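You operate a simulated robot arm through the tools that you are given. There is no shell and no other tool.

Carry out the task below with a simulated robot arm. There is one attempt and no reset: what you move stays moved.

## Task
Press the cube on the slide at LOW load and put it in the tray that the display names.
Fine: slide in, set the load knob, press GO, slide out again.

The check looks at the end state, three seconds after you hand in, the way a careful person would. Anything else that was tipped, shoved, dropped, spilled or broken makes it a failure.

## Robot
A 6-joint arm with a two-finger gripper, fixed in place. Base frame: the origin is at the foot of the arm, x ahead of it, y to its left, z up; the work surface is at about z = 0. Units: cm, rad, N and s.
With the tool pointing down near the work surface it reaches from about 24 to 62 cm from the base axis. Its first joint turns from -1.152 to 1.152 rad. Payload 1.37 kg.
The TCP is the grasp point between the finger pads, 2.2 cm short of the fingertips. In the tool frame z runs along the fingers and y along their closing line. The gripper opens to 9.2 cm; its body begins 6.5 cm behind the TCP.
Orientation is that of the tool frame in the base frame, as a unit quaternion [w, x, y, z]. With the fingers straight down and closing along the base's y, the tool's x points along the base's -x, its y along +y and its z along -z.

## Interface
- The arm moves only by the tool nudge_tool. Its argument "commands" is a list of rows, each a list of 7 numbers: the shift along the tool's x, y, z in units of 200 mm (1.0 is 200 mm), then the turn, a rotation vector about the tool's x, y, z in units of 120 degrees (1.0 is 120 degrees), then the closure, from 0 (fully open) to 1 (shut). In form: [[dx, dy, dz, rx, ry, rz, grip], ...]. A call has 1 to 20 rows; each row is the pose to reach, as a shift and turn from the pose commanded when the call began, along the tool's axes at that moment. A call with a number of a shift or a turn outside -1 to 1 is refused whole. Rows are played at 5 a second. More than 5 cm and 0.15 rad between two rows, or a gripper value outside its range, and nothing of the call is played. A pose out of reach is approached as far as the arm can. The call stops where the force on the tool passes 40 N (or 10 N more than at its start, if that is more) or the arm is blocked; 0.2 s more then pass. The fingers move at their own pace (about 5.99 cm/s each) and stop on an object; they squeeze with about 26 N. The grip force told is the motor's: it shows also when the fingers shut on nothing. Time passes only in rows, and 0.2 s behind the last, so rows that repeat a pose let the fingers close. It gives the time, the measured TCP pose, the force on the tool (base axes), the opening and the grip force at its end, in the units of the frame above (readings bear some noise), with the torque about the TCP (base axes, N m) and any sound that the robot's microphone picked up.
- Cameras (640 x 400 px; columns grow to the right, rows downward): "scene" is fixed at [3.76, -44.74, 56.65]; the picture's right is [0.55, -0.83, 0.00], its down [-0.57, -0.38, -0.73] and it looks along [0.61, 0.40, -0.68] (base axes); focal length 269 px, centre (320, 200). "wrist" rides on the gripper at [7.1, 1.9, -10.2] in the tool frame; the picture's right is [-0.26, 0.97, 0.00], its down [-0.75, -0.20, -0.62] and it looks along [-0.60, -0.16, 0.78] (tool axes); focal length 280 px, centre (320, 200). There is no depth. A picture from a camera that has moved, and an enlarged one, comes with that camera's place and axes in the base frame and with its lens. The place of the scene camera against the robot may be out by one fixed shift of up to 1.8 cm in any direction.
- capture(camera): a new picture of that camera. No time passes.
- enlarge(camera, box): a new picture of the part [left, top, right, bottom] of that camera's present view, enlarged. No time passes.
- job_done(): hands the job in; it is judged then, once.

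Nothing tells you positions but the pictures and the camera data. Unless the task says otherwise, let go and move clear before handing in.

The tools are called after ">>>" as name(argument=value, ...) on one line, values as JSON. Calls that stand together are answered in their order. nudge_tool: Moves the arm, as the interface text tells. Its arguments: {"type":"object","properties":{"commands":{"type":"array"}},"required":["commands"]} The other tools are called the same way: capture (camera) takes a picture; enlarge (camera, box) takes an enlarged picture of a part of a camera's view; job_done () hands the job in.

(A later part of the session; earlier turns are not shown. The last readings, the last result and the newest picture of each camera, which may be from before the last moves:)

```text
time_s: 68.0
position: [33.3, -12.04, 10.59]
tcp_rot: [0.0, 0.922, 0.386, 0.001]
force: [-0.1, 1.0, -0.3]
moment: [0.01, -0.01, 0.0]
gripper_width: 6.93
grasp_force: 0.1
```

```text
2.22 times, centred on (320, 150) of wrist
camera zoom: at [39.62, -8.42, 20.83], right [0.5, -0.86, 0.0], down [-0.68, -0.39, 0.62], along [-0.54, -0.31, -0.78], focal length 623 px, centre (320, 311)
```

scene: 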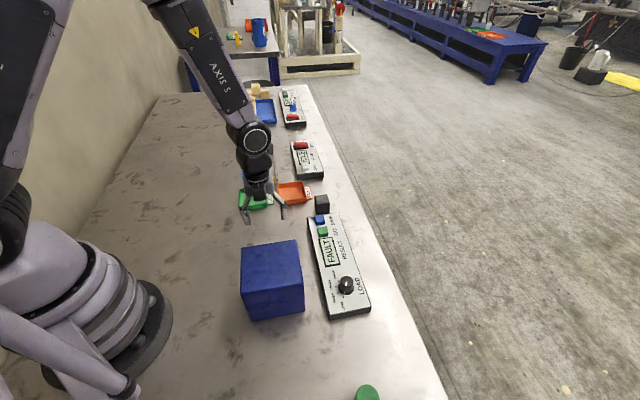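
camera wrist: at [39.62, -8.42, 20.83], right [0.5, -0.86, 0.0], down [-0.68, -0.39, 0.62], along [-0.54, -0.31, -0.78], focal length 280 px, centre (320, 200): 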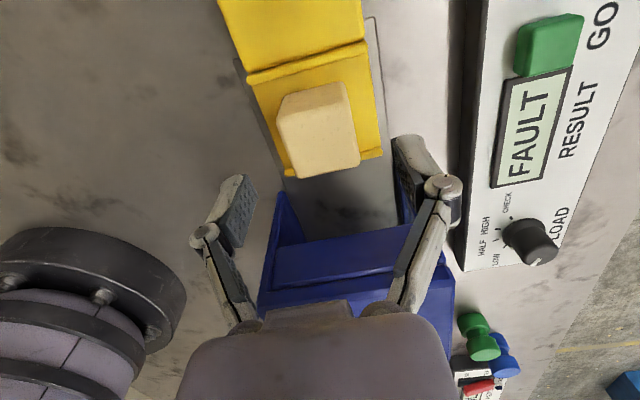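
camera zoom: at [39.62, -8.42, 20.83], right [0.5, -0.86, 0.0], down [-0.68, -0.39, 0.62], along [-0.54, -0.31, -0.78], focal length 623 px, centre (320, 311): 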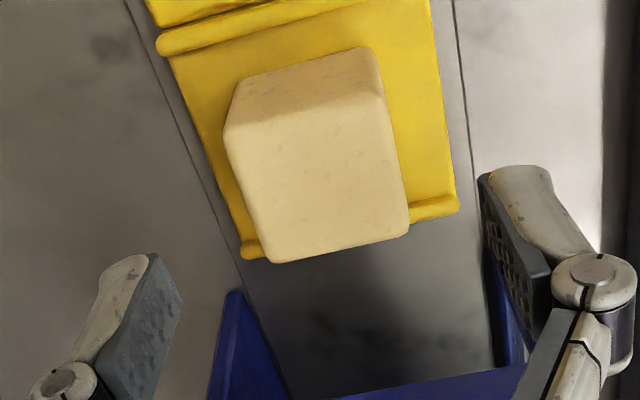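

The tool is centred over the cube within about 0.2 cm. I will descend around it, keeping clear of the carriage.

>>> nudge_tool(commands=[[-0.006, 0, 0.07, 0, 0, 0, 0.25], [-0.011, 0, 0.14, 0, 0, 0, 0.25], [-0.011, 0, 0.2, 0, 0, 0, 0.25], [-0.011, 0, 0.25, 0, 0, 0, 0.25], [-0.011, 0, 0.285, 0, 0, 0, 0.25], [-0.011, 0, 0.285, 0, 0, 0, 0.25]])

>>> capture(camera="wrist")

>>> enlarge(camera="scene", box=[210, 150, 370, 300])

```text
time_s: 69.4
position: [33.17, -12.4, 5.08]
tcp_rot: [0.0, 0.923, 0.386, 0.001]
force: [0.7, -0.6, 1.0]
moment: [0.0, 0.02, 0.0]
gripper_width: 6.91
grasp_force: 0.1
```

```text
taken
camera wrist: at [39.35, -8.71, 15.3], right [0.5, -0.86, 0.0], down [-0.68, -0.39, 0.62], along [-0.54, -0.31, -0.78], focal length 280 px, centre (320, 200)
```

wrist: 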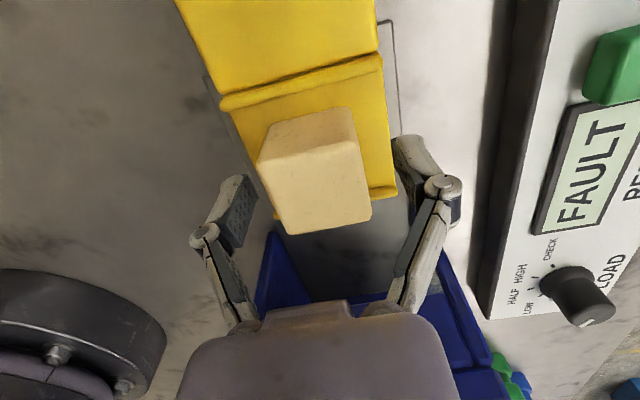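

```text
2.67 times, centred on (290, 225) of scene
camera zoom: at [3.76, -44.74, 56.65], right [0.55, -0.83, 0.0], down [-0.57, -0.38, -0.73], along [0.61, 0.4, -0.68], focal length 718 px, centre (400, 133)
```

zoom: 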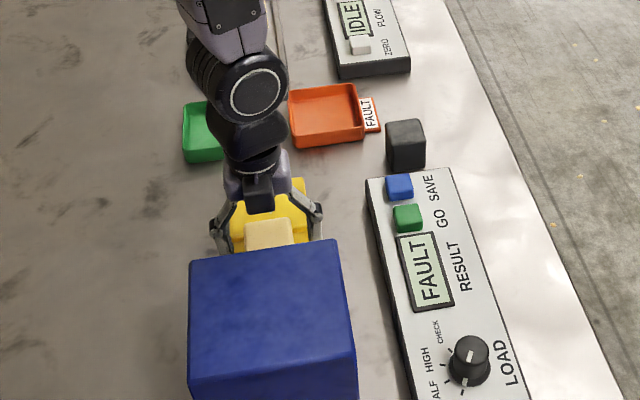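

The cube is between the fingers. I will close on it gently.

>>> nudge_tool(commands=[[0, -0.003, 0.008, 0, 0, 0, 0.35], [0, -0.003, 0.01, 0, 0, 0, 0.45], [0, -0.003, 0.01, 0, 0, 0, 0.55], [0, -0.003, 0.01, 0, 0, 0, 0.8], [0, -0.003, 0.01, 0, 0, 0, 1], [0, -0.003, 0.01, 0, 0, 0, 1]])

>>> capture(camera="wrist")

```text
time_s: 70.8
position: [33.09, -12.3, 4.94]
tcp_rot: [0.0, 0.923, 0.386, 0.001]
force: [-0.6, 0.5, 5.0]
moment: [0.01, 0.04, -0.02]
gripper_width: 4.3
grasp_force: 26.3
```

```text
taken
camera wrist: at [39.36, -8.68, 15.13], right [0.5, -0.86, 0.0], down [-0.68, -0.39, 0.62], along [-0.54, -0.31, -0.78], focal length 280 px, centre (320, 200)
```

wrist: 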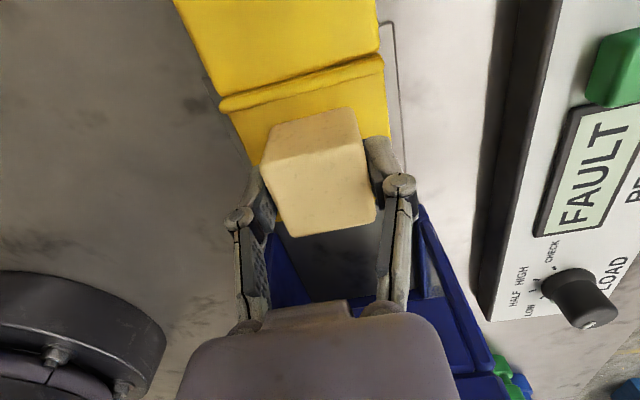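

The cube is held (4.3 cm wide). I will lift straight up slowly.

>>> nudge_tool(commands=[[0, 0, -0.01, 0, 0, 0, 1], [0, 0, -0.03, 0, 0, 0, 1], [0, 0, -0.06, 0, 0, 0, 1], [0, 0, -0.1, 0, 0, 0, 1], [0, 0, -0.15, 0, 0, 0, 1], [0, 0, -0.2, 0, 0, 0, 1]])

>>> capture(camera="wrist")

>>> enlarge(camera="scene", box=[210, 150, 370, 300])

```text
time_s: 72.2
position: [33.26, -12.25, 8.89]
tcp_rot: [0.0, 0.923, 0.386, 0.001]
force: [0.4, -0.2, 0.0]
moment: [-0.02, 0.01, 0.0]
gripper_width: 0.02
grasp_force: 26.0
```

```text
taken
camera wrist: at [39.44, -8.67, 19.05], right [0.5, -0.86, 0.0], down [-0.68, -0.39, 0.62], along [-0.54, -0.31, -0.78], focal length 280 px, centre (320, 200)
```

wrist: 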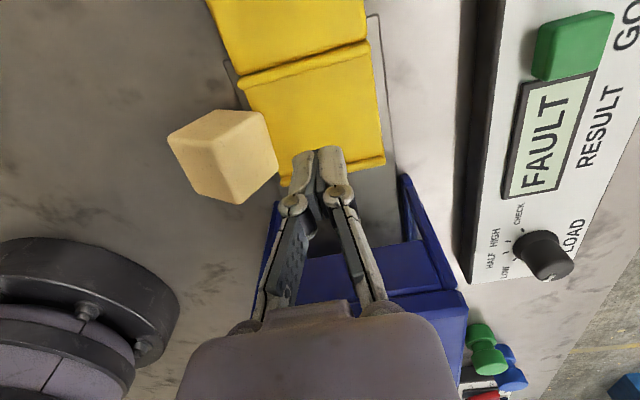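

```text
2.67 times, centred on (290, 225) of scene
camera zoom: at [3.76, -44.74, 56.65], right [0.55, -0.83, 0.0], down [-0.57, -0.38, -0.73], along [0.61, 0.4, -0.68], focal length 718 px, centre (400, 133)
```

zoom: 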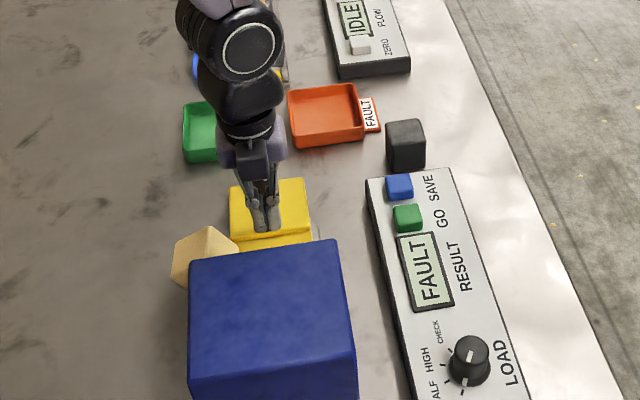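

The cube slipped out of the fingers and now lies to the left of the slide. I will rise clear and let it settle, then look at where it is.

>>> nudge_tool(commands=[[0, 0, -0.05, 0, 0, 0, 1], [0, 0, -0.15, 0, 0, 0, 1], [0, 0, -0.25, 0, 0, 0, 1], [0, 0, -0.35, 0, 0, 0, 1], [0, 0, -0.4, 0, 0, 0, 1], [0, 0, -0.4, 0, 0, 0, 1]])

>>> capture(camera="wrist")

>>> capture(camera="scene")

>>> enlarge(camera="scene", box=[210, 150, 370, 300])

```text
time_s: 73.6
position: [33.22, -12.22, 16.83]
tcp_rot: [0.001, 0.923, 0.386, 0.001]
force: [-0.1, 0.5, 0.4]
moment: [0.01, 0.01, 0.01]
gripper_width: 0.0
grasp_force: 25.2
```

```text
taken
camera wrist: at [39.42, -8.68, 27.15], right [0.5, -0.86, 0.0], down [-0.68, -0.39, 0.62], along [-0.54, -0.31, -0.78], focal length 280 px, centre (320, 200)
```

wrist: 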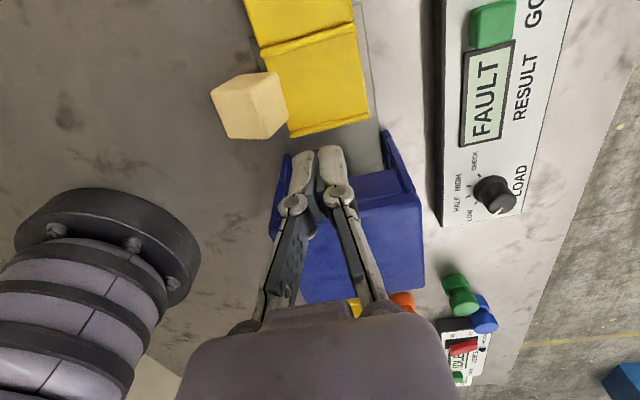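

```text
taken
```

scene: 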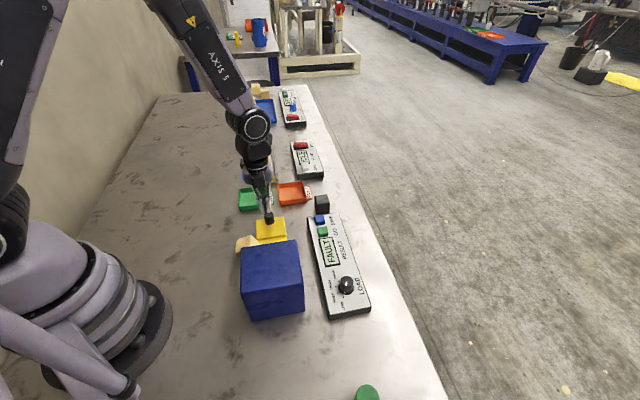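

```text
2.67 times, centred on (290, 225) of scene
camera zoom: at [3.75, -44.74, 56.65], right [0.55, -0.83, 0.0], down [-0.57, -0.38, -0.73], along [0.61, 0.4, -0.68], focal length 718 px, centre (400, 133)
```

zoom: 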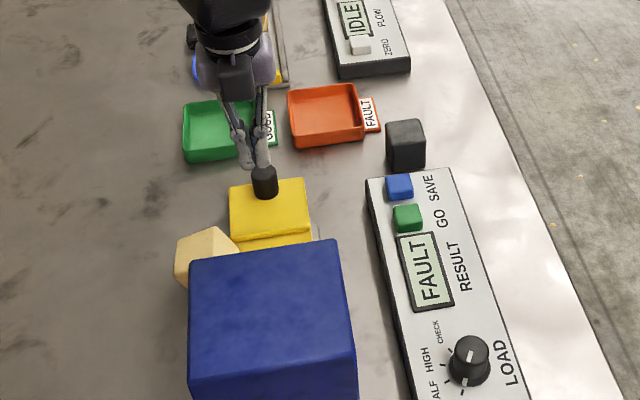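

>>> enlarge(camera="wrist", box=[180, 20, 380, 200])

>>> enlarge(camera="scene", box=[225, 210, 305, 260])

```text
2.22 times, centred on (280, 110) of wrist
camera zoom: at [39.42, -8.68, 27.15], right [0.5, -0.86, 0.0], down [-0.68, -0.39, 0.62], along [-0.54, -0.31, -0.78], focal length 623 px, centre (409, 400)
```

zoom: 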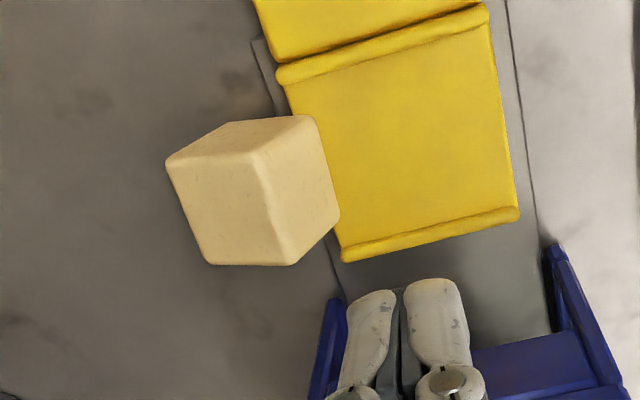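

```text
8.00 times, centred on (265, 235) of scene
camera zoom: at [3.75, -44.74, 56.65], right [0.55, -0.83, 0.0], down [-0.57, -0.38, -0.73], along [0.61, 0.4, -0.68], focal length 2154 px, centre (760, -80)
```

zoom: 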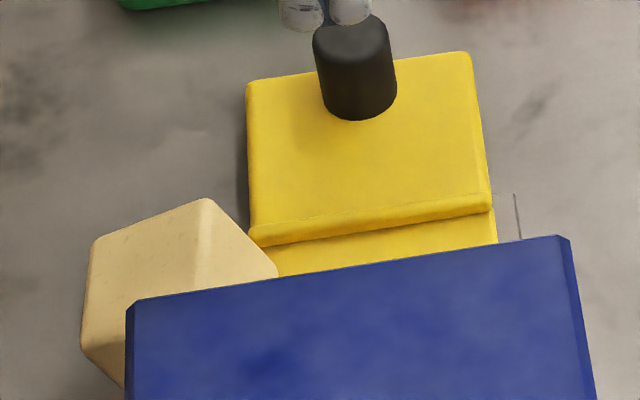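

The cube is tilted, leaning on the left edge of the carriage. I also see from triangulation that its top was lower than I took it to be (z about 4.8), so my grip was too shallow. I will look from the other side, with the closing line turned along the slide.

>>> nudge_tool(commands=[[0.003, -0.027, -0.05, 0, 0, -0.068, 1], [0.007, -0.054, -0.1, 0, 0, -0.136, 1], [0.01, -0.081, -0.16, 0, 0, -0.204, 1], [0.013, -0.108, -0.16, 0, 0, -0.272, 1], [0.017, -0.135, -0.16, 0, 0, -0.34, 1], [0.02, -0.162, -0.16, 0, 0, -0.408, 1], [0.024, -0.189, -0.16, 0, 0, -0.476, 1], [0.027, -0.216, -0.16, 0, 0, -0.543, 1], [0.03, -0.243, -0.16, 0, 0, -0.611, 0.7], [0.034, -0.27, -0.16, 0, 0, -0.679, 0.4], [0.037, -0.297, -0.16, 0, 0, -0.747, 0.2], [0.037, -0.297, -0.16, 0, 0, -0.747, 0.2]])

>>> capture(camera="wrist")

>>> capture(camera="scene")

```text
time_s: 76.2
position: [29.29, -7.58, 20.13]
tcp_rot: [0.001, 0.381, 0.925, 0.001]
force: [0.5, -0.2, 0.2]
moment: [0.01, -0.02, 0.01]
gripper_width: 7.34
grasp_force: 0.0
```

```text
taken
camera wrist: at [25.46, -1.33, 30.34], right [0.87, 0.5, 0.0], down [0.39, -0.68, 0.63], along [0.31, -0.54, -0.78], focal length 280 px, centre (320, 200)
```

wrist: 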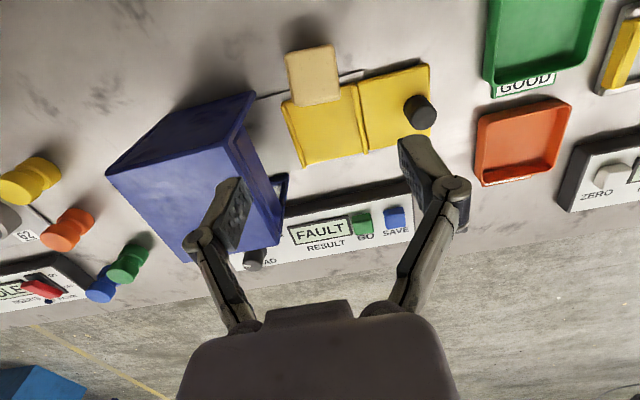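

```text
taken
```

scene: 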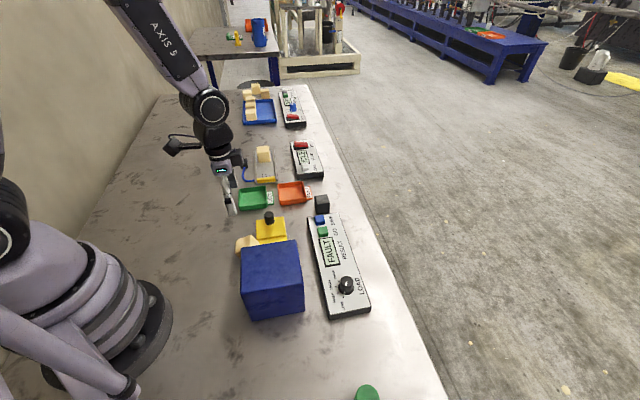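

>>> enlarge(camera="wrist", box=[240, 20, 440, 180])

>>> enlarge(camera="wrist", box=[270, 30, 360, 120])

```text
2.50 times, centred on (340, 100) of wrist
camera zoom: at [25.46, -1.33, 30.34], right [0.87, 0.5, 0.0], down [0.39, -0.68, 0.63], along [0.31, -0.54, -0.78], focal length 701 px, centre (270, 450)
```

zoom: 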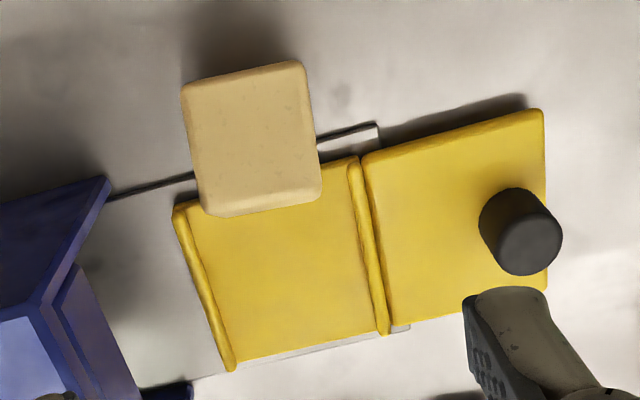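

```text
4.44 times, centred on (315, 75) of wrist
camera zoom: at [25.46, -1.33, 30.34], right [0.87, 0.5, 0.0], down [0.39, -0.68, 0.63], along [0.31, -0.54, -0.78], focal length 1246 px, centre (342, 756)
```

zoom: 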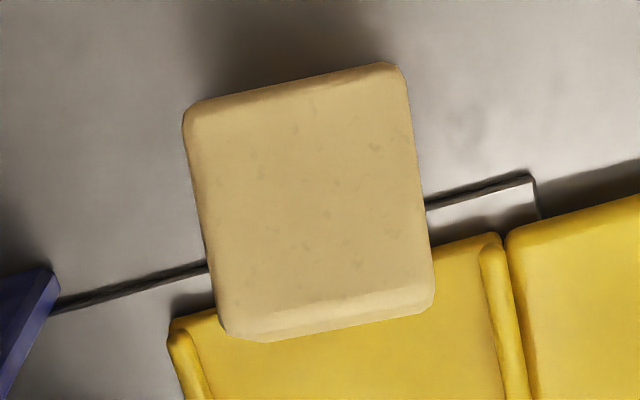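

From this side I take the cube to be 4.2 cm, centred near s 14.9, w 26.5, z 2.9, tilted about 36° about the slide axis and yawed about 5°. Its two end faces are upright, so I will grip it along the slide direction and much deeper. First I come partly down and check.

>>> nudge_tool(commands=[[-0.01, -0.01, 0.08, 0, 0, 0.022, 0.25], [-0.0215, -0.0225, 0.16, 0, 0, 0.044, 0.25], [-0.0215, -0.0225, 0.26, 0, 0, 0.044, 0.25], [-0.0215, -0.0225, 0.36, 0, 0, 0.044, 0.25], [-0.0215, -0.0225, 0.45, 0, 0, 0.044, 0.25], [-0.0215, -0.0225, 0.45, 0, 0, 0.044, 0.25]])

>>> capture(camera="wrist")

>>> enlarge(camera="wrist", box=[200, 60, 440, 240])

>>> enlarge(camera="scene", box=[200, 150, 340, 270])

```text
time_s: 77.6
position: [29.48, -8.39, 10.87]
tcp_rot: [0.002, 0.424, 0.906, 0.0]
force: [0.3, 0.1, 0.2]
moment: [0.01, -0.02, 0.0]
gripper_width: 6.87
grasp_force: 0.2
```

```text
taken
camera wrist: at [26.34, -1.79, 21.17], right [0.91, 0.42, 0.0], down [0.32, -0.71, 0.63], along [0.26, -0.57, -0.78], focal length 280 px, centre (320, 200)
```

wrist: 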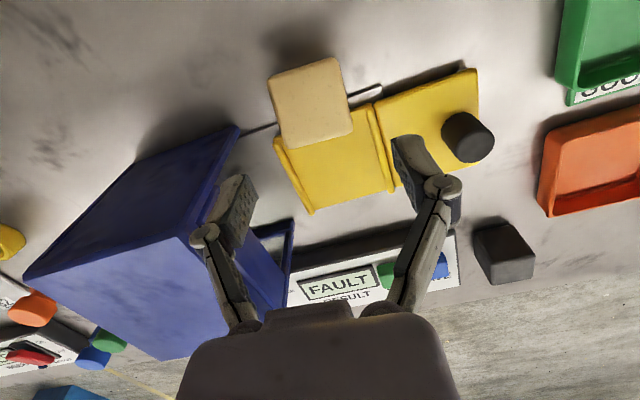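

```text
2.22 times, centred on (320, 150) of wrist
camera zoom: at [26.34, -1.79, 21.17], right [0.91, 0.42, 0.0], down [0.32, -0.71, 0.63], along [0.26, -0.57, -0.78], focal length 623 px, centre (320, 311)
```

zoom: 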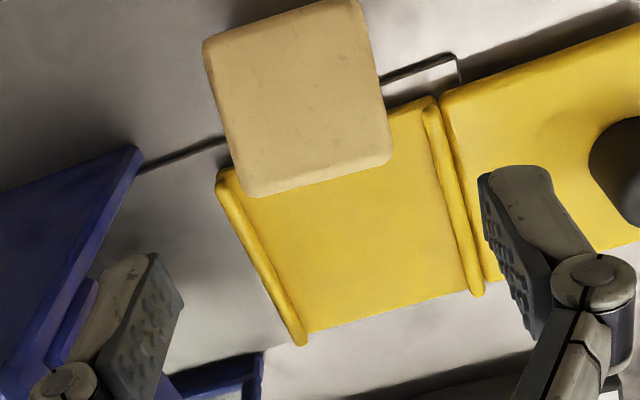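

```text
3.33 times, centred on (270, 210) of scene
camera zoom: at [3.76, -44.74, 56.65], right [0.55, -0.83, 0.0], down [-0.57, -0.38, -0.73], along [0.61, 0.4, -0.68], focal length 898 px, centre (487, 167)
```

zoom: 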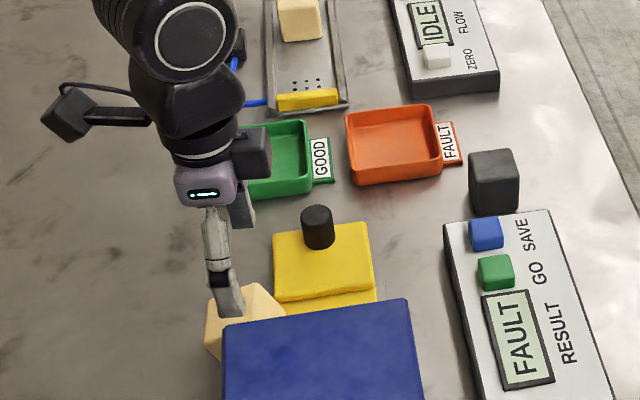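

The tool is centred on the cube within about 0.1 cm and aligned in yaw. I will descend around it to a deep grip.

>>> nudge_tool(commands=[[0, 0, 0.08, 0, 0, 0, 0.25], [0, 0, 0.16, 0, 0, 0, 0.25], [0, 0, 0.24, 0, 0, 0, 0.25], [0, 0, 0.3, 0, 0, 0, 0.25], [0, 0, 0.345, 0, 0, 0, 0.25], [0, 0, 0.37, 0, 0, 0, 0.25], [0, 0, 0.385, 0, 0, 0, 0.25], [0, 0, 0.385, 0, 0, 0, 0.25]])

>>> capture(camera="wrist")

>>> enlarge(camera="scene", box=[200, 150, 340, 270])

```text
time_s: 79.4
position: [29.47, -8.32, 3.42]
tcp_rot: [0.001, 0.424, 0.906, 0.001]
force: [0.8, -0.2, -0.3]
moment: [0.0, 0.02, 0.01]
gripper_width: 6.9
grasp_force: 0.1
```

```text
taken
camera wrist: at [26.29, -1.74, 13.6], right [0.91, 0.42, 0.0], down [0.32, -0.71, 0.63], along [0.26, -0.57, -0.78], focal length 280 px, centre (320, 200)
```

wrist: 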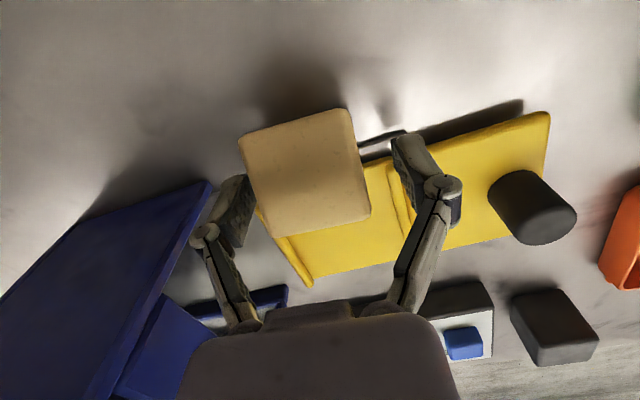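

```text
3.33 times, centred on (270, 210) of scene
camera zoom: at [3.76, -44.74, 56.65], right [0.55, -0.83, 0.0], down [-0.57, -0.38, -0.73], along [0.61, 0.4, -0.68], focal length 898 px, centre (487, 167)
```

zoom: 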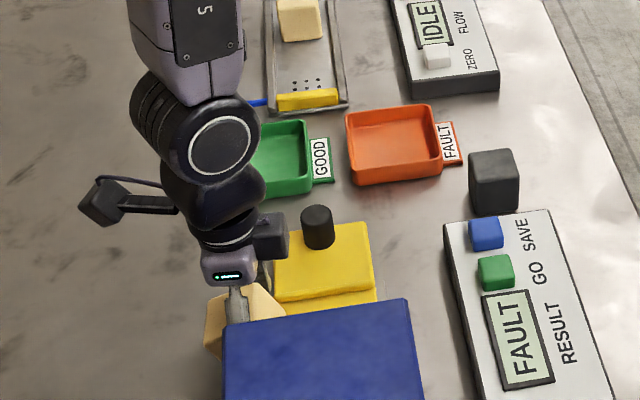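

The cube sits between the fingers with no contact yet. I will close slowly and deep.

>>> nudge_tool(commands=[[0, 0, 0, 0, 0, 0, 0.35], [0, 0, 0, 0, 0, 0, 0.42], [0, 0, 0, 0, 0, 0, 0.48], [0, 0, 0, 0, 0, 0, 0.54], [0, 0, 0, 0, 0, 0, 0.7], [0, 0, 0, 0, 0, 0, 1], [0, 0, 0, 0, 0, 0, 1]])

>>> capture(camera="wrist")

>>> enlarge(camera="scene", box=[200, 150, 340, 270])

```text
time_s: 81.0
position: [29.53, -8.32, 3.39]
tcp_rot: [0.001, 0.424, 0.906, 0.001]
force: [-0.6, 0.0, 5.6]
moment: [0.09, -0.03, 0.09]
gripper_width: 4.32
grasp_force: 26.2
```

```text
taken
camera wrist: at [26.29, -1.74, 13.62], right [0.91, 0.42, 0.0], down [0.32, -0.71, 0.63], along [0.26, -0.57, -0.78], focal length 280 px, centre (320, 200)
```

wrist: 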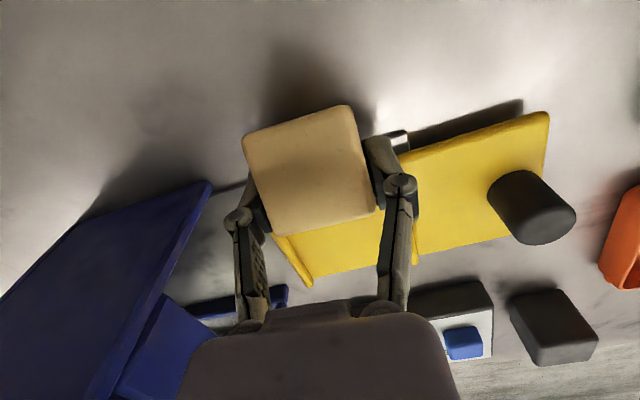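

```text
3.33 times, centred on (270, 210) of scene
camera zoom: at [3.75, -44.74, 56.65], right [0.55, -0.83, 0.0], down [-0.57, -0.38, -0.73], along [0.61, 0.4, -0.68], focal length 898 px, centre (487, 167)
```

zoom: 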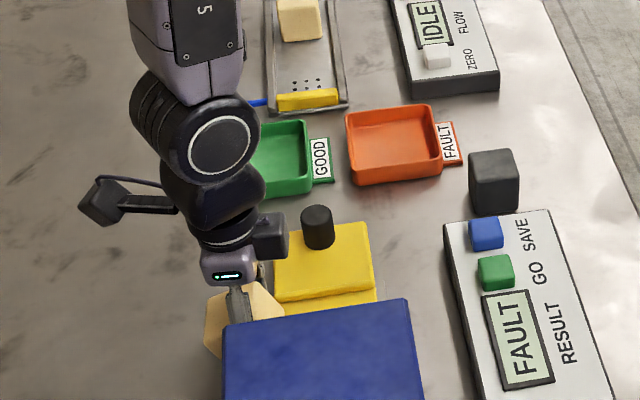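

The cube is gripped again (4.3 cm), this time deep. I will lift very slowly and check that it stays.

>>> nudge_tool(commands=[[0, 0, -0.003, 0, 0, 0, 1], [0, 0, -0.007, 0, 0, 0, 1], [0, 0, -0.012, 0, 0, 0, 1], [0, 0, -0.018, 0, 0, 0, 1], [0, 0, -0.025, 0, 0, 0, 1]])

>>> capture(camera="wrist")

```text
time_s: 82.2
position: [29.33, -8.23, 4.01]
tcp_rot: [0.0, 0.424, 0.906, 0.0]
force: [0.1, 0.2, -0.8]
moment: [-0.01, 0.02, 0.03]
gripper_width: 4.3
grasp_force: 25.7
```

```text
taken
camera wrist: at [26.24, -1.65, 14.14], right [0.91, 0.42, 0.0], down [0.32, -0.71, 0.63], along [0.26, -0.57, -0.78], focal length 280 px, centre (320, 200)
```

wrist: 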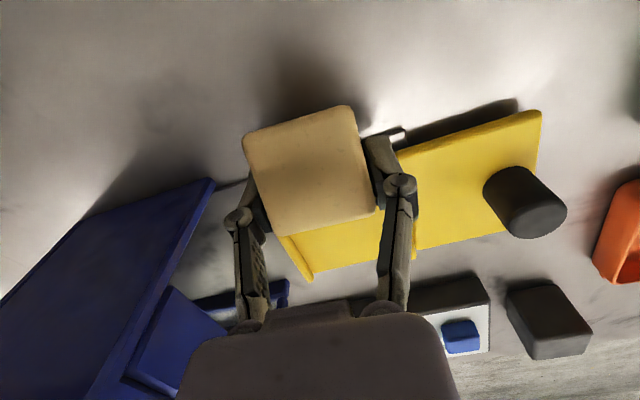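

The cube holds (about 1 N of weight). I will keep lifting slowly.

>>> nudge_tool(commands=[[0, 0, -0.01, 0, 0, 0, 1], [0, 0, -0.022, 0, 0, 0, 1], [0, 0, -0.037, 0, 0, 0, 1], [0, 0, -0.055, 0, 0, 0, 1], [0, 0, -0.075, 0, 0, 0, 1], [0, 0, -0.095, 0, 0, 0, 1], [0, 0, -0.115, 0, 0, 0, 1], [0, 0, -0.125, 0, 0, 0, 1]])

>>> capture(camera="wrist")

>>> enlarge(camera="scene", box=[200, 130, 340, 270])

```text
time_s: 84.0
position: [29.43, -8.3, 6.4]
tcp_rot: [-0.001, 0.425, 0.905, 0.0]
force: [-0.1, -0.4, 0.2]
moment: [0.02, 0.01, 0.01]
gripper_width: 4.29
grasp_force: 26.2
```

```text
taken
camera wrist: at [26.28, -1.72, 16.62], right [0.91, 0.42, 0.0], down [0.32, -0.71, 0.63], along [0.26, -0.57, -0.78], focal length 280 px, centre (320, 200)
```

wrist: 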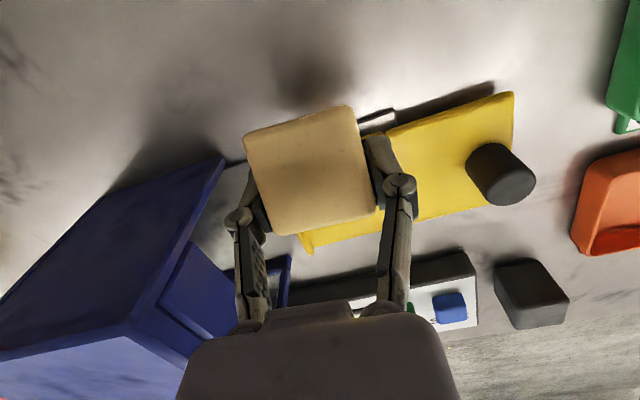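

```text
2.86 times, centred on (270, 200) of scene
camera zoom: at [3.76, -44.74, 56.65], right [0.55, -0.83, 0.0], down [-0.57, -0.38, -0.73], along [0.61, 0.4, -0.68], focal length 769 px, centre (463, 200)
```

zoom: 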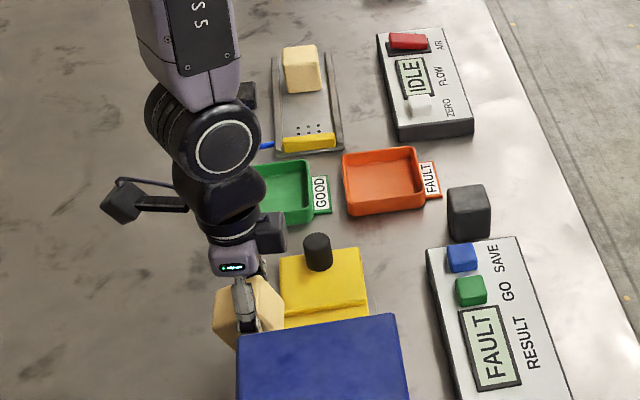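

The cube is secure in the grip. I will raise it well clear and start toward the FAULT tray, near (52, -3), moving smoothly.

>>> nudge_tool(commands=[[0, 0, -0.04, 0, 0, 0, 1], [0, 0, -0.1, 0, 0, 0, 1], [0, 0, -0.17, 0, 0, 0, 1], [0, 0, -0.25, 0, 0, 0, 1], [0, 0, -0.33, 0, 0, 0, 1], [0, 0, -0.41, 0, 0, 0, 1], [-0.01, 0.02, -0.47, 0, 0, 0, 1], [-0.035, 0.07, -0.5, 0, 0, 0, 1], [-0.07, 0.14, -0.5, 0, 0, 0, 1], [-0.105, 0.21, -0.5, 0, 0, 0, 1], [-0.14, 0.28, -0.5, 0, 0, 0, 1], [-0.175, 0.35, -0.5, 0, 0, 0, 1], [-0.21, 0.42, -0.5, 0, 0, 0, 1], [-0.235, 0.47, -0.5, 0, 0, 0, 1], [-0.25, 0.5, -0.5, 0, 0, 0, 1], [-0.25, 0.5, -0.5, 0, 0, 0, 1]])

>>> capture(camera="wrist")

>>> capture(camera="scene")

```text
time_s: 87.4
position: [40.31, -5.67, 16.39]
tcp_rot: [0.001, 0.424, 0.906, 0.0]
force: [0.9, 0.5, -0.8]
moment: [0.03, 0.02, 0.02]
gripper_width: 4.26
grasp_force: 25.6
```

```text
taken
camera wrist: at [37.11, 0.94, 26.67], right [0.91, 0.42, 0.0], down [0.32, -0.71, 0.63], along [0.26, -0.57, -0.78], focal length 280 px, centre (320, 200)
```

wrist: 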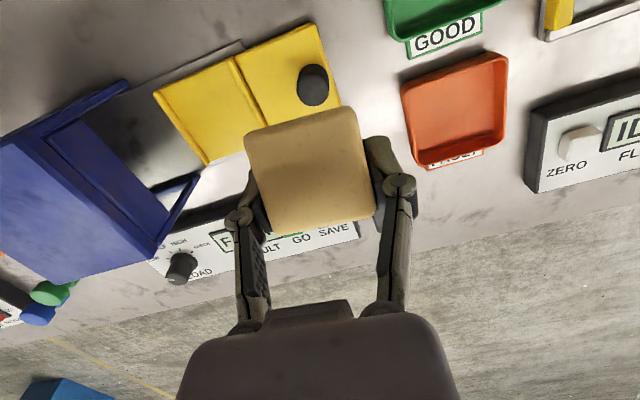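

```text
taken
```

scene: 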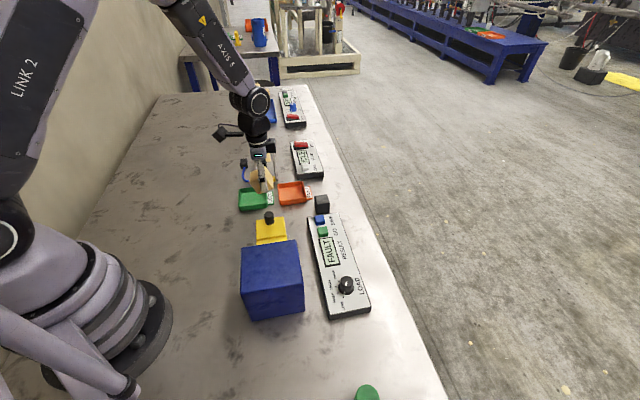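

>>> enlarge(camera="wrist", box=[360, 20, 560, 180])

>>> enlarge(camera="scene", box=[225, 120, 345, 220])

```text
2.50 times, centred on (460, 100) of wrist
camera zoom: at [37.11, 0.94, 26.67], right [0.91, 0.42, 0.0], down [0.32, -0.71, 0.63], along [0.26, -0.57, -0.78], focal length 701 px, centre (-30, 450)
```

zoom: 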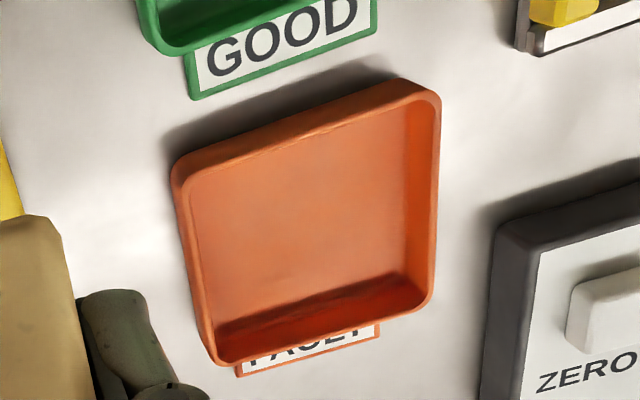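

```text
4.00 times, centred on (285, 170) of scene
camera zoom: at [3.76, -44.74, 56.65], right [0.55, -0.83, 0.0], down [-0.57, -0.38, -0.73], along [0.61, 0.4, -0.68], focal length 1077 px, centre (460, 320)
```

zoom: 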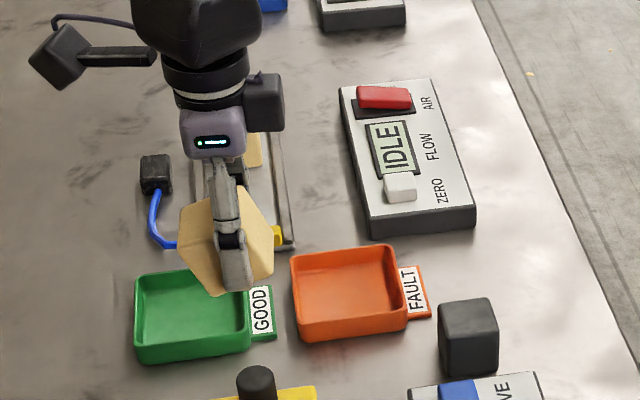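

The cube stays put. The FAULT tray is about 8.4 cm square, with its centre about 11 cm along and 6 cm across from my tool. I will enlarge the held cube to measure its tilt so I can level it.

>>> enlarge(camera="wrist", box=[220, 90, 420, 250])

```text
2.50 times, centred on (320, 170) of wrist
camera zoom: at [37.11, 0.94, 26.67], right [0.91, 0.42, 0.0], down [0.32, -0.71, 0.63], along [0.26, -0.57, -0.78], focal length 701 px, centre (320, 275)
```

zoom: 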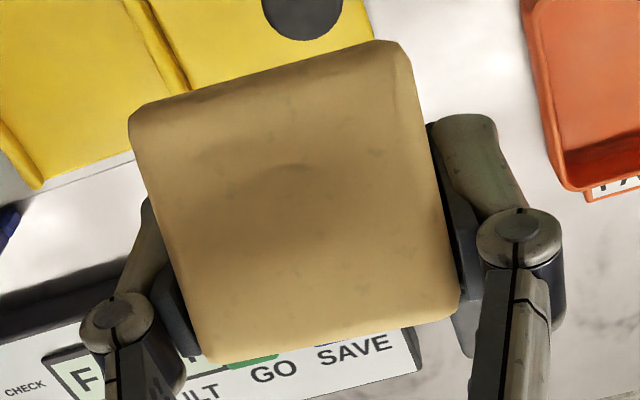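

The held cube is tilted only about 24°, and its lowest edge is about 3.6 cm below my TCP. I will bring it over the FAULT tray centre, near (52.8, -2.8), and turn the gripper so the fingers lie along the tray's diagonal, where they have room to open.

>>> nudge_tool(commands=[[-0.01, 0.02, 0, 0, 0, 0.015, 1], [-0.035, 0.07, 0, 0, 0, 0.05, 1], [-0.07, 0.14, 0, 0, 0, 0.09, 1], [-0.105, 0.21, 0, 0, 0, 0.13, 1], [-0.14, 0.28, 0, 0, 0, 0.17, 1], [-0.175, 0.35, 0, 0, 0, 0.21, 1], [-0.21, 0.42, 0, 0, 0, 0.25, 1], [-0.245, 0.49, 0, 0, 0, 0.29, 1], [-0.275, 0.54, 0, 0, 0, 0.33, 1], [-0.29, 0.57, 0, 0, 0, 0.35, 1], [-0.29, 0.57, 0, 0, 0, 0.35, 1]])

>>> capture(camera="wrist")

>>> capture(camera="scene")

```text
time_s: 89.8
position: [53.02, -2.96, 16.38]
tcp_rot: [0.001, 0.721, 0.693, 0.001]
force: [0.5, -0.6, -0.4]
moment: [-0.01, -0.01, 0.0]
gripper_width: 4.3
grasp_force: 26.1
```

```text
taken
camera wrist: at [55.0, 3.9, 26.72], right [0.95, -0.3, 0.0], down [-0.24, -0.74, 0.62], along [-0.19, -0.6, -0.78], focal length 280 px, centre (320, 200)
```

wrist: 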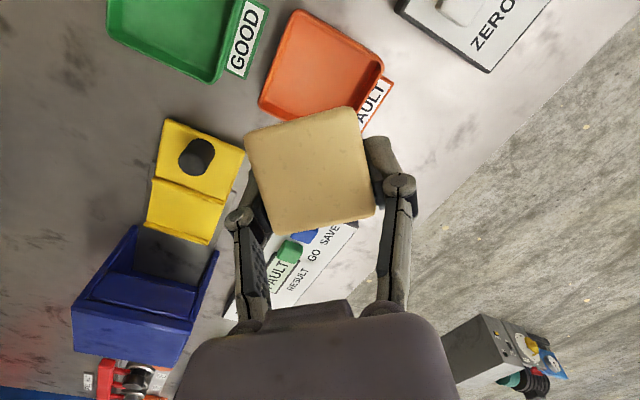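

```text
taken
```

scene: 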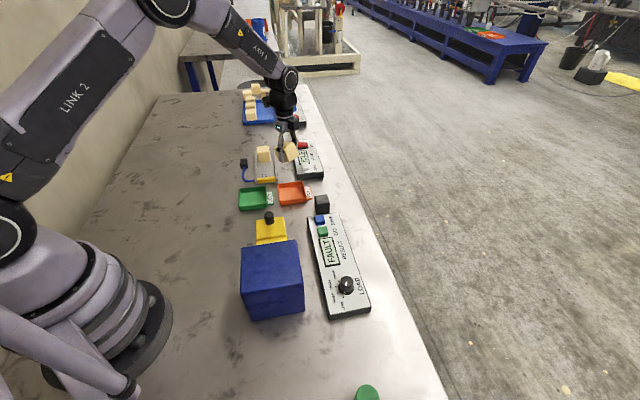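

>>> enlarge(camera="wrist", box=[230, 0, 430, 140])

>>> enlarge(camera="scene", box=[225, 100, 345, 220])

```text
2.86 times, centred on (330, 70) of wrist
camera zoom: at [55.0, 3.9, 26.72], right [0.95, -0.3, 0.0], down [-0.24, -0.74, 0.62], along [-0.19, -0.6, -0.78], focal length 801 px, centre (291, 571)
```

zoom: 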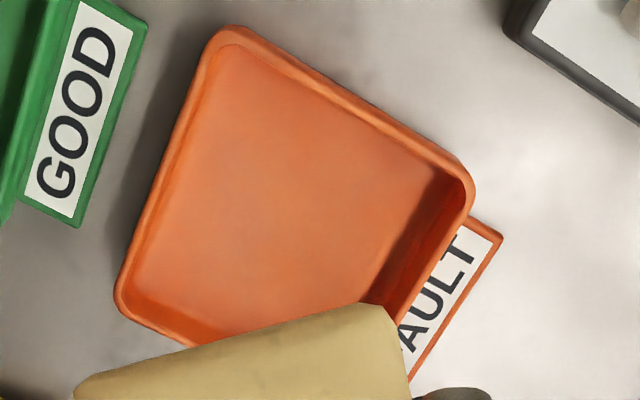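

```text
3.33 times, centred on (285, 160) of scene
camera zoom: at [3.76, -44.74, 56.65], right [0.55, -0.83, 0.0], down [-0.57, -0.38, -0.73], along [0.61, 0.4, -0.68], focal length 898 px, centre (437, 333)
```

zoom: 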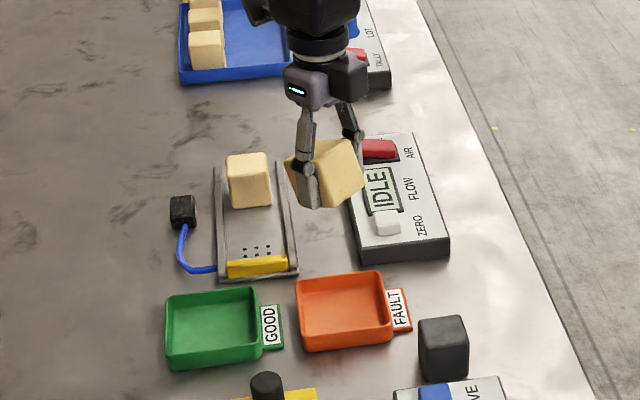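

The tray centre is within about 0.2 cm of the tool axis and the fingers lie along its diagonal. I will lower the cube slowly, stopping above the tray to check.

>>> nudge_tool(commands=[[0, 0, 0.03, 0, 0, 0, 1], [0, 0, 0.09, 0, 0, 0, 1], [0, 0, 0.16, 0, 0, 0, 1], [0, 0, 0.23, 0, 0, 0, 1], [0, 0, 0.3, 0, 0, 0, 1], [0, 0, 0.37, 0, 0, 0, 1], [0, 0, 0.43, 0, 0, 0, 1], [0, 0, 0.46, 0, 0, 0, 1], [0, 0, 0.46, 0, 0, 0, 1]])

>>> capture(camera="wrist")

>>> enlarge(camera="scene", box=[245, 140, 345, 220])

```text
time_s: 91.8
position: [52.81, -2.71, 7.25]
tcp_rot: [0.0, 0.72, 0.694, 0.0]
force: [0.3, 0.1, -0.4]
moment: [0.02, 0.01, 0.01]
gripper_width: 4.29
grasp_force: 25.3
```

```text
taken
camera wrist: at [54.83, 4.21, 17.49], right [0.95, -0.3, 0.0], down [-0.23, -0.74, 0.62], along [-0.19, -0.6, -0.78], focal length 280 px, centre (320, 200)
```

wrist: 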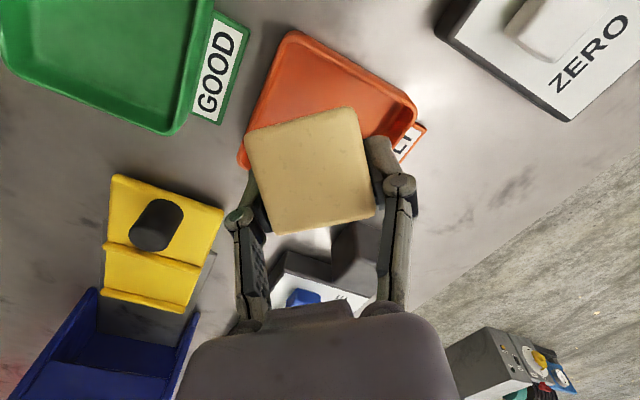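

```text
5.00 times, centred on (295, 180) of scene
camera zoom: at [3.76, -44.74, 56.65], right [0.55, -0.83, 0.0], down [-0.57, -0.38, -0.73], along [0.61, 0.4, -0.68], focal length 1346 px, centre (445, 300)
```

zoom: 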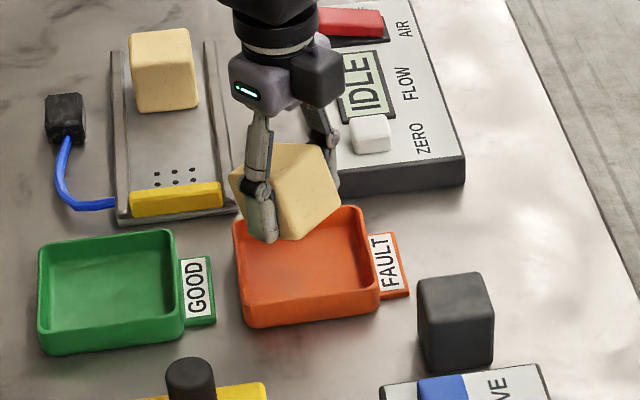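

>>> enlarge(camera="wrist", box=[220, 10, 440, 190])

```text
2.22 times, centred on (330, 100) of wrist
camera zoom: at [54.83, 4.21, 17.49], right [0.95, -0.3, 0.0], down [-0.23, -0.74, 0.62], along [-0.19, -0.6, -0.78], focal length 623 px, centre (298, 422)
```

zoom: 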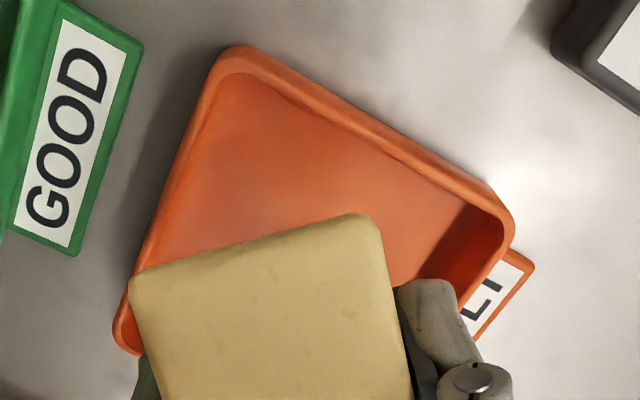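

The tray is centred under the cube within 0.1 cm. I will lower until the cube's bottom edge just reaches the tray floor.

>>> nudge_tool(commands=[[0, 0, 0.03, 0, 0, 0, 1], [0, 0, 0.065, 0, 0, 0, 1], [0, 0, 0.1, 0, 0, 0, 1], [0, 0, 0.125, 0, 0, 0, 1], [0, 0, 0.14, 0, 0, 0, 1], [0, 0, 0.148, 0, 0, 0, 1]])

>>> enlarge(camera="scene", box=[245, 140, 345, 220])

>>> capture(camera="wrist")

```text
time_s: 93.2
position: [52.86, -2.85, 4.27]
tcp_rot: [0.001, 0.721, 0.693, 0.0]
force: [-0.8, 0.1, -1.5]
moment: [0.02, 0.01, 0.01]
gripper_width: 4.3
grasp_force: 26.7
```

```text
5.00 times, centred on (295, 180) of scene
camera zoom: at [3.76, -44.74, 56.65], right [0.55, -0.83, 0.0], down [-0.57, -0.38, -0.73], along [0.61, 0.4, -0.68], focal length 1346 px, centre (445, 300)
```

zoom: 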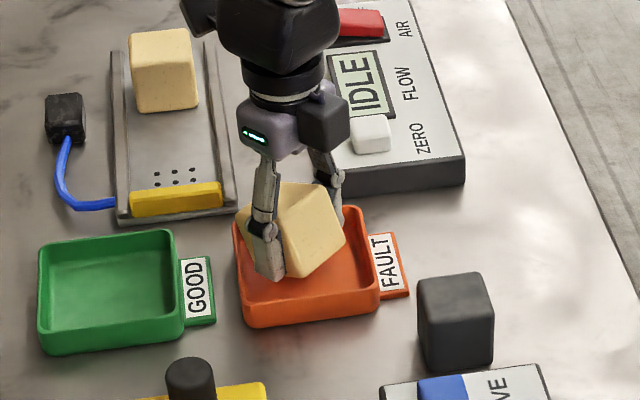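

```text
taken
camera wrist: at [54.85, 4.04, 14.53], right [0.95, -0.3, 0.0], down [-0.23, -0.74, 0.62], along [-0.19, -0.6, -0.78], focal length 280 px, centre (320, 200)
```

wrist: 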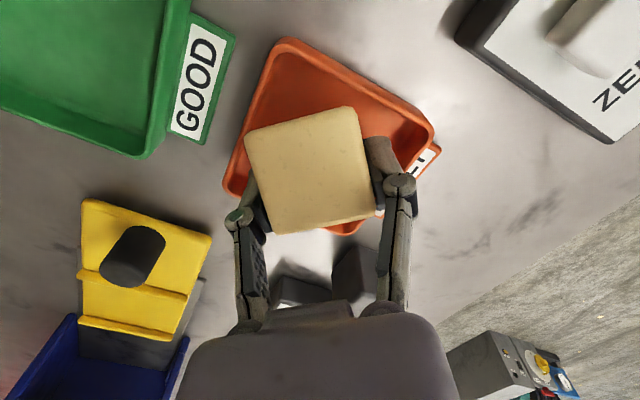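

>>> nudge_tool(commands=[[0, 0, 0.005, 0, 0, 0, 1], [0, 0, 0.01, 0, 0, 0, 1], [0, 0, 0.015, 0, 0, 0, 1]])

>>> enlarge(camera="scene", box=[255, 160, 325, 215])

```text
time_s: 94.0
position: [52.77, -2.94, 4.0]
tcp_rot: [0.0, 0.72, 0.694, 0.001]
force: [-0.2, 0.8, 1.1]
moment: [0.01, 0.02, -0.05]
gripper_width: 4.28
grasp_force: 25.4
```

```text
7.27 times, centred on (290, 188) of scene
camera zoom: at [3.76, -44.74, 56.65], right [0.55, -0.83, 0.0], down [-0.57, -0.38, -0.73], along [0.61, 0.4, -0.68], focal length 1958 px, centre (538, 291)
```

zoom: 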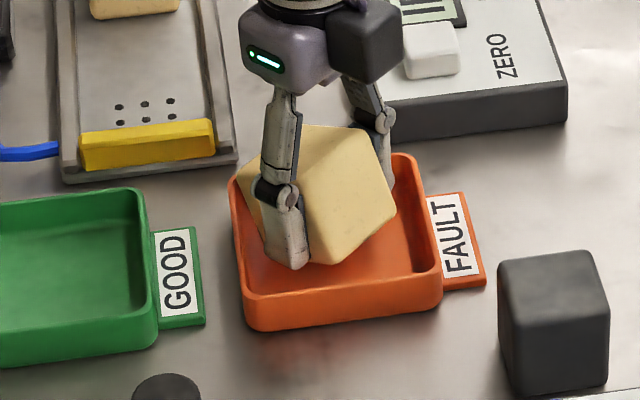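

>>> nudge_tool(commands=[[0, 0, 0.005, 0, 0, 0, 1], [0, 0, 0.01, 0, 0, 0, 1]])

```text
time_s: 94.6
position: [52.78, -2.94, 3.98]
tcp_rot: [0.001, 0.72, 0.694, 0.0]
force: [0.4, -0.8, -0.7]
moment: [0.01, 0.0, 0.01]
gripper_width: 4.3
grasp_force: 25.6
```

>>> nudge_tool(commands=[[0, 0, 0.005, 0, 0, 0, 1], [0, 0, 0.01, 0, 0, 0, 1], [0, 0, 0.01, 0, 0, 0, 1]])

>>> enlarge(camera="scene", box=[255, 160, 325, 215])

>>> capture(camera="wrist")

```text
time_s: 95.4
position: [52.82, -3.07, 3.57]
tcp_rot: [0.001, 0.72, 0.694, 0.001]
force: [-2.1, 0.4, 17.3]
moment: [0.43, 0.03, 0.02]
gripper_width: 4.28
grasp_force: 25.8
```

```text
7.27 times, centred on (290, 188) of scene
camera zoom: at [3.75, -44.74, 56.65], right [0.55, -0.83, 0.0], down [-0.57, -0.38, -0.73], along [0.61, 0.4, -0.68], focal length 1958 px, centre (538, 291)
```

zoom: 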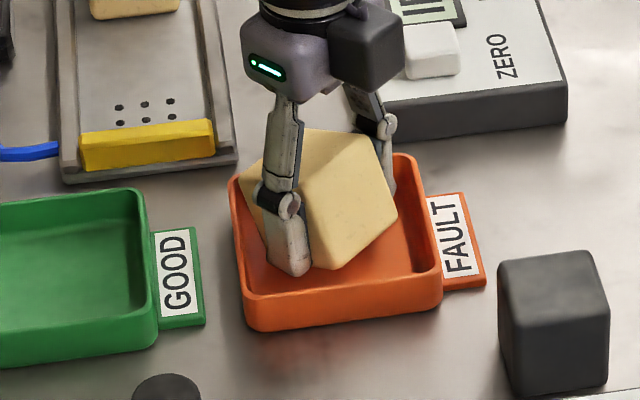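

```text
taken
camera wrist: at [54.9, 3.91, 13.85], right [0.95, -0.3, 0.0], down [-0.24, -0.74, 0.62], along [-0.18, -0.6, -0.78], focal length 280 px, centre (320, 200)
```

wrist: 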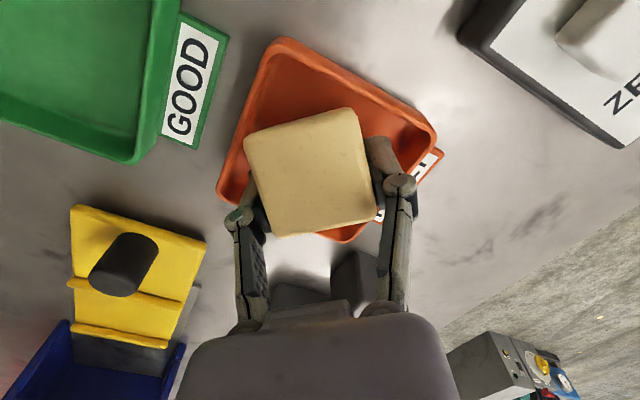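

The bottom edge is resting on the tray floor. I will back off a hair and open slowly so the cube settles flat.

>>> nudge_tool(commands=[[0, 0, -0.002, 0, 0, 0, 1], [0, 0, -0.003, 0, 0, 0, 0.6], [0, 0, -0.003, 0, 0, 0, 0.54], [0, 0, -0.003, 0, 0, 0, 0.53], [0, 0, -0.003, 0, 0, 0, 0.52], [0, 0, -0.003, 0, 0, 0, 0.51], [0, 0, -0.003, 0, 0, 0, 0.5], [0, 0, -0.003, 0, 0, 0, 0.48], [0, 0, -0.003, 0, 0, 0, 0.46], [0, 0, -0.003, 0, 0, 0, 0.45], [0, 0, -0.003, 0, 0, 0, 0.45]])

>>> capture(camera="wrist")

>>> enlarge(camera="scene", box=[255, 160, 325, 215])

```text
time_s: 97.8
position: [52.71, -3.06, 3.6]
tcp_rot: [0.0, 0.721, 0.693, 0.001]
force: [0.3, 0.1, -0.4]
moment: [-0.02, 0.01, 0.0]
gripper_width: 5.06
grasp_force: 0.0
```

```text
taken
camera wrist: at [54.88, 3.95, 13.78], right [0.95, -0.3, 0.0], down [-0.23, -0.74, 0.62], along [-0.19, -0.6, -0.78], focal length 280 px, centre (320, 200)
```

wrist: 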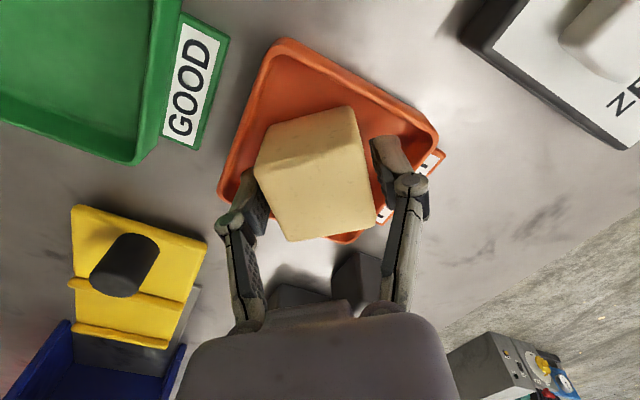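

```text
7.27 times, centred on (290, 188) of scene
camera zoom: at [3.76, -44.74, 56.65], right [0.55, -0.83, 0.0], down [-0.57, -0.38, -0.73], along [0.61, 0.4, -0.68], focal length 1958 px, centre (538, 291)
```

zoom: 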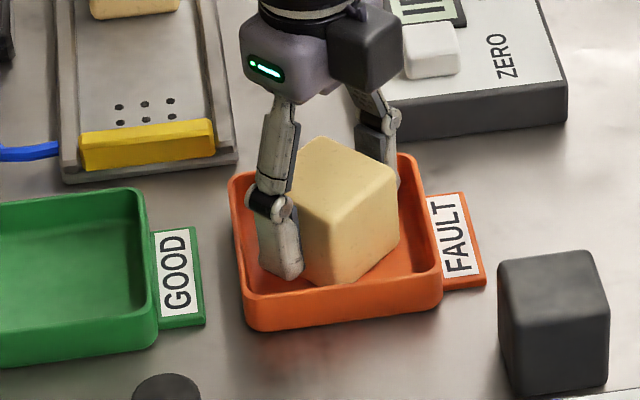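

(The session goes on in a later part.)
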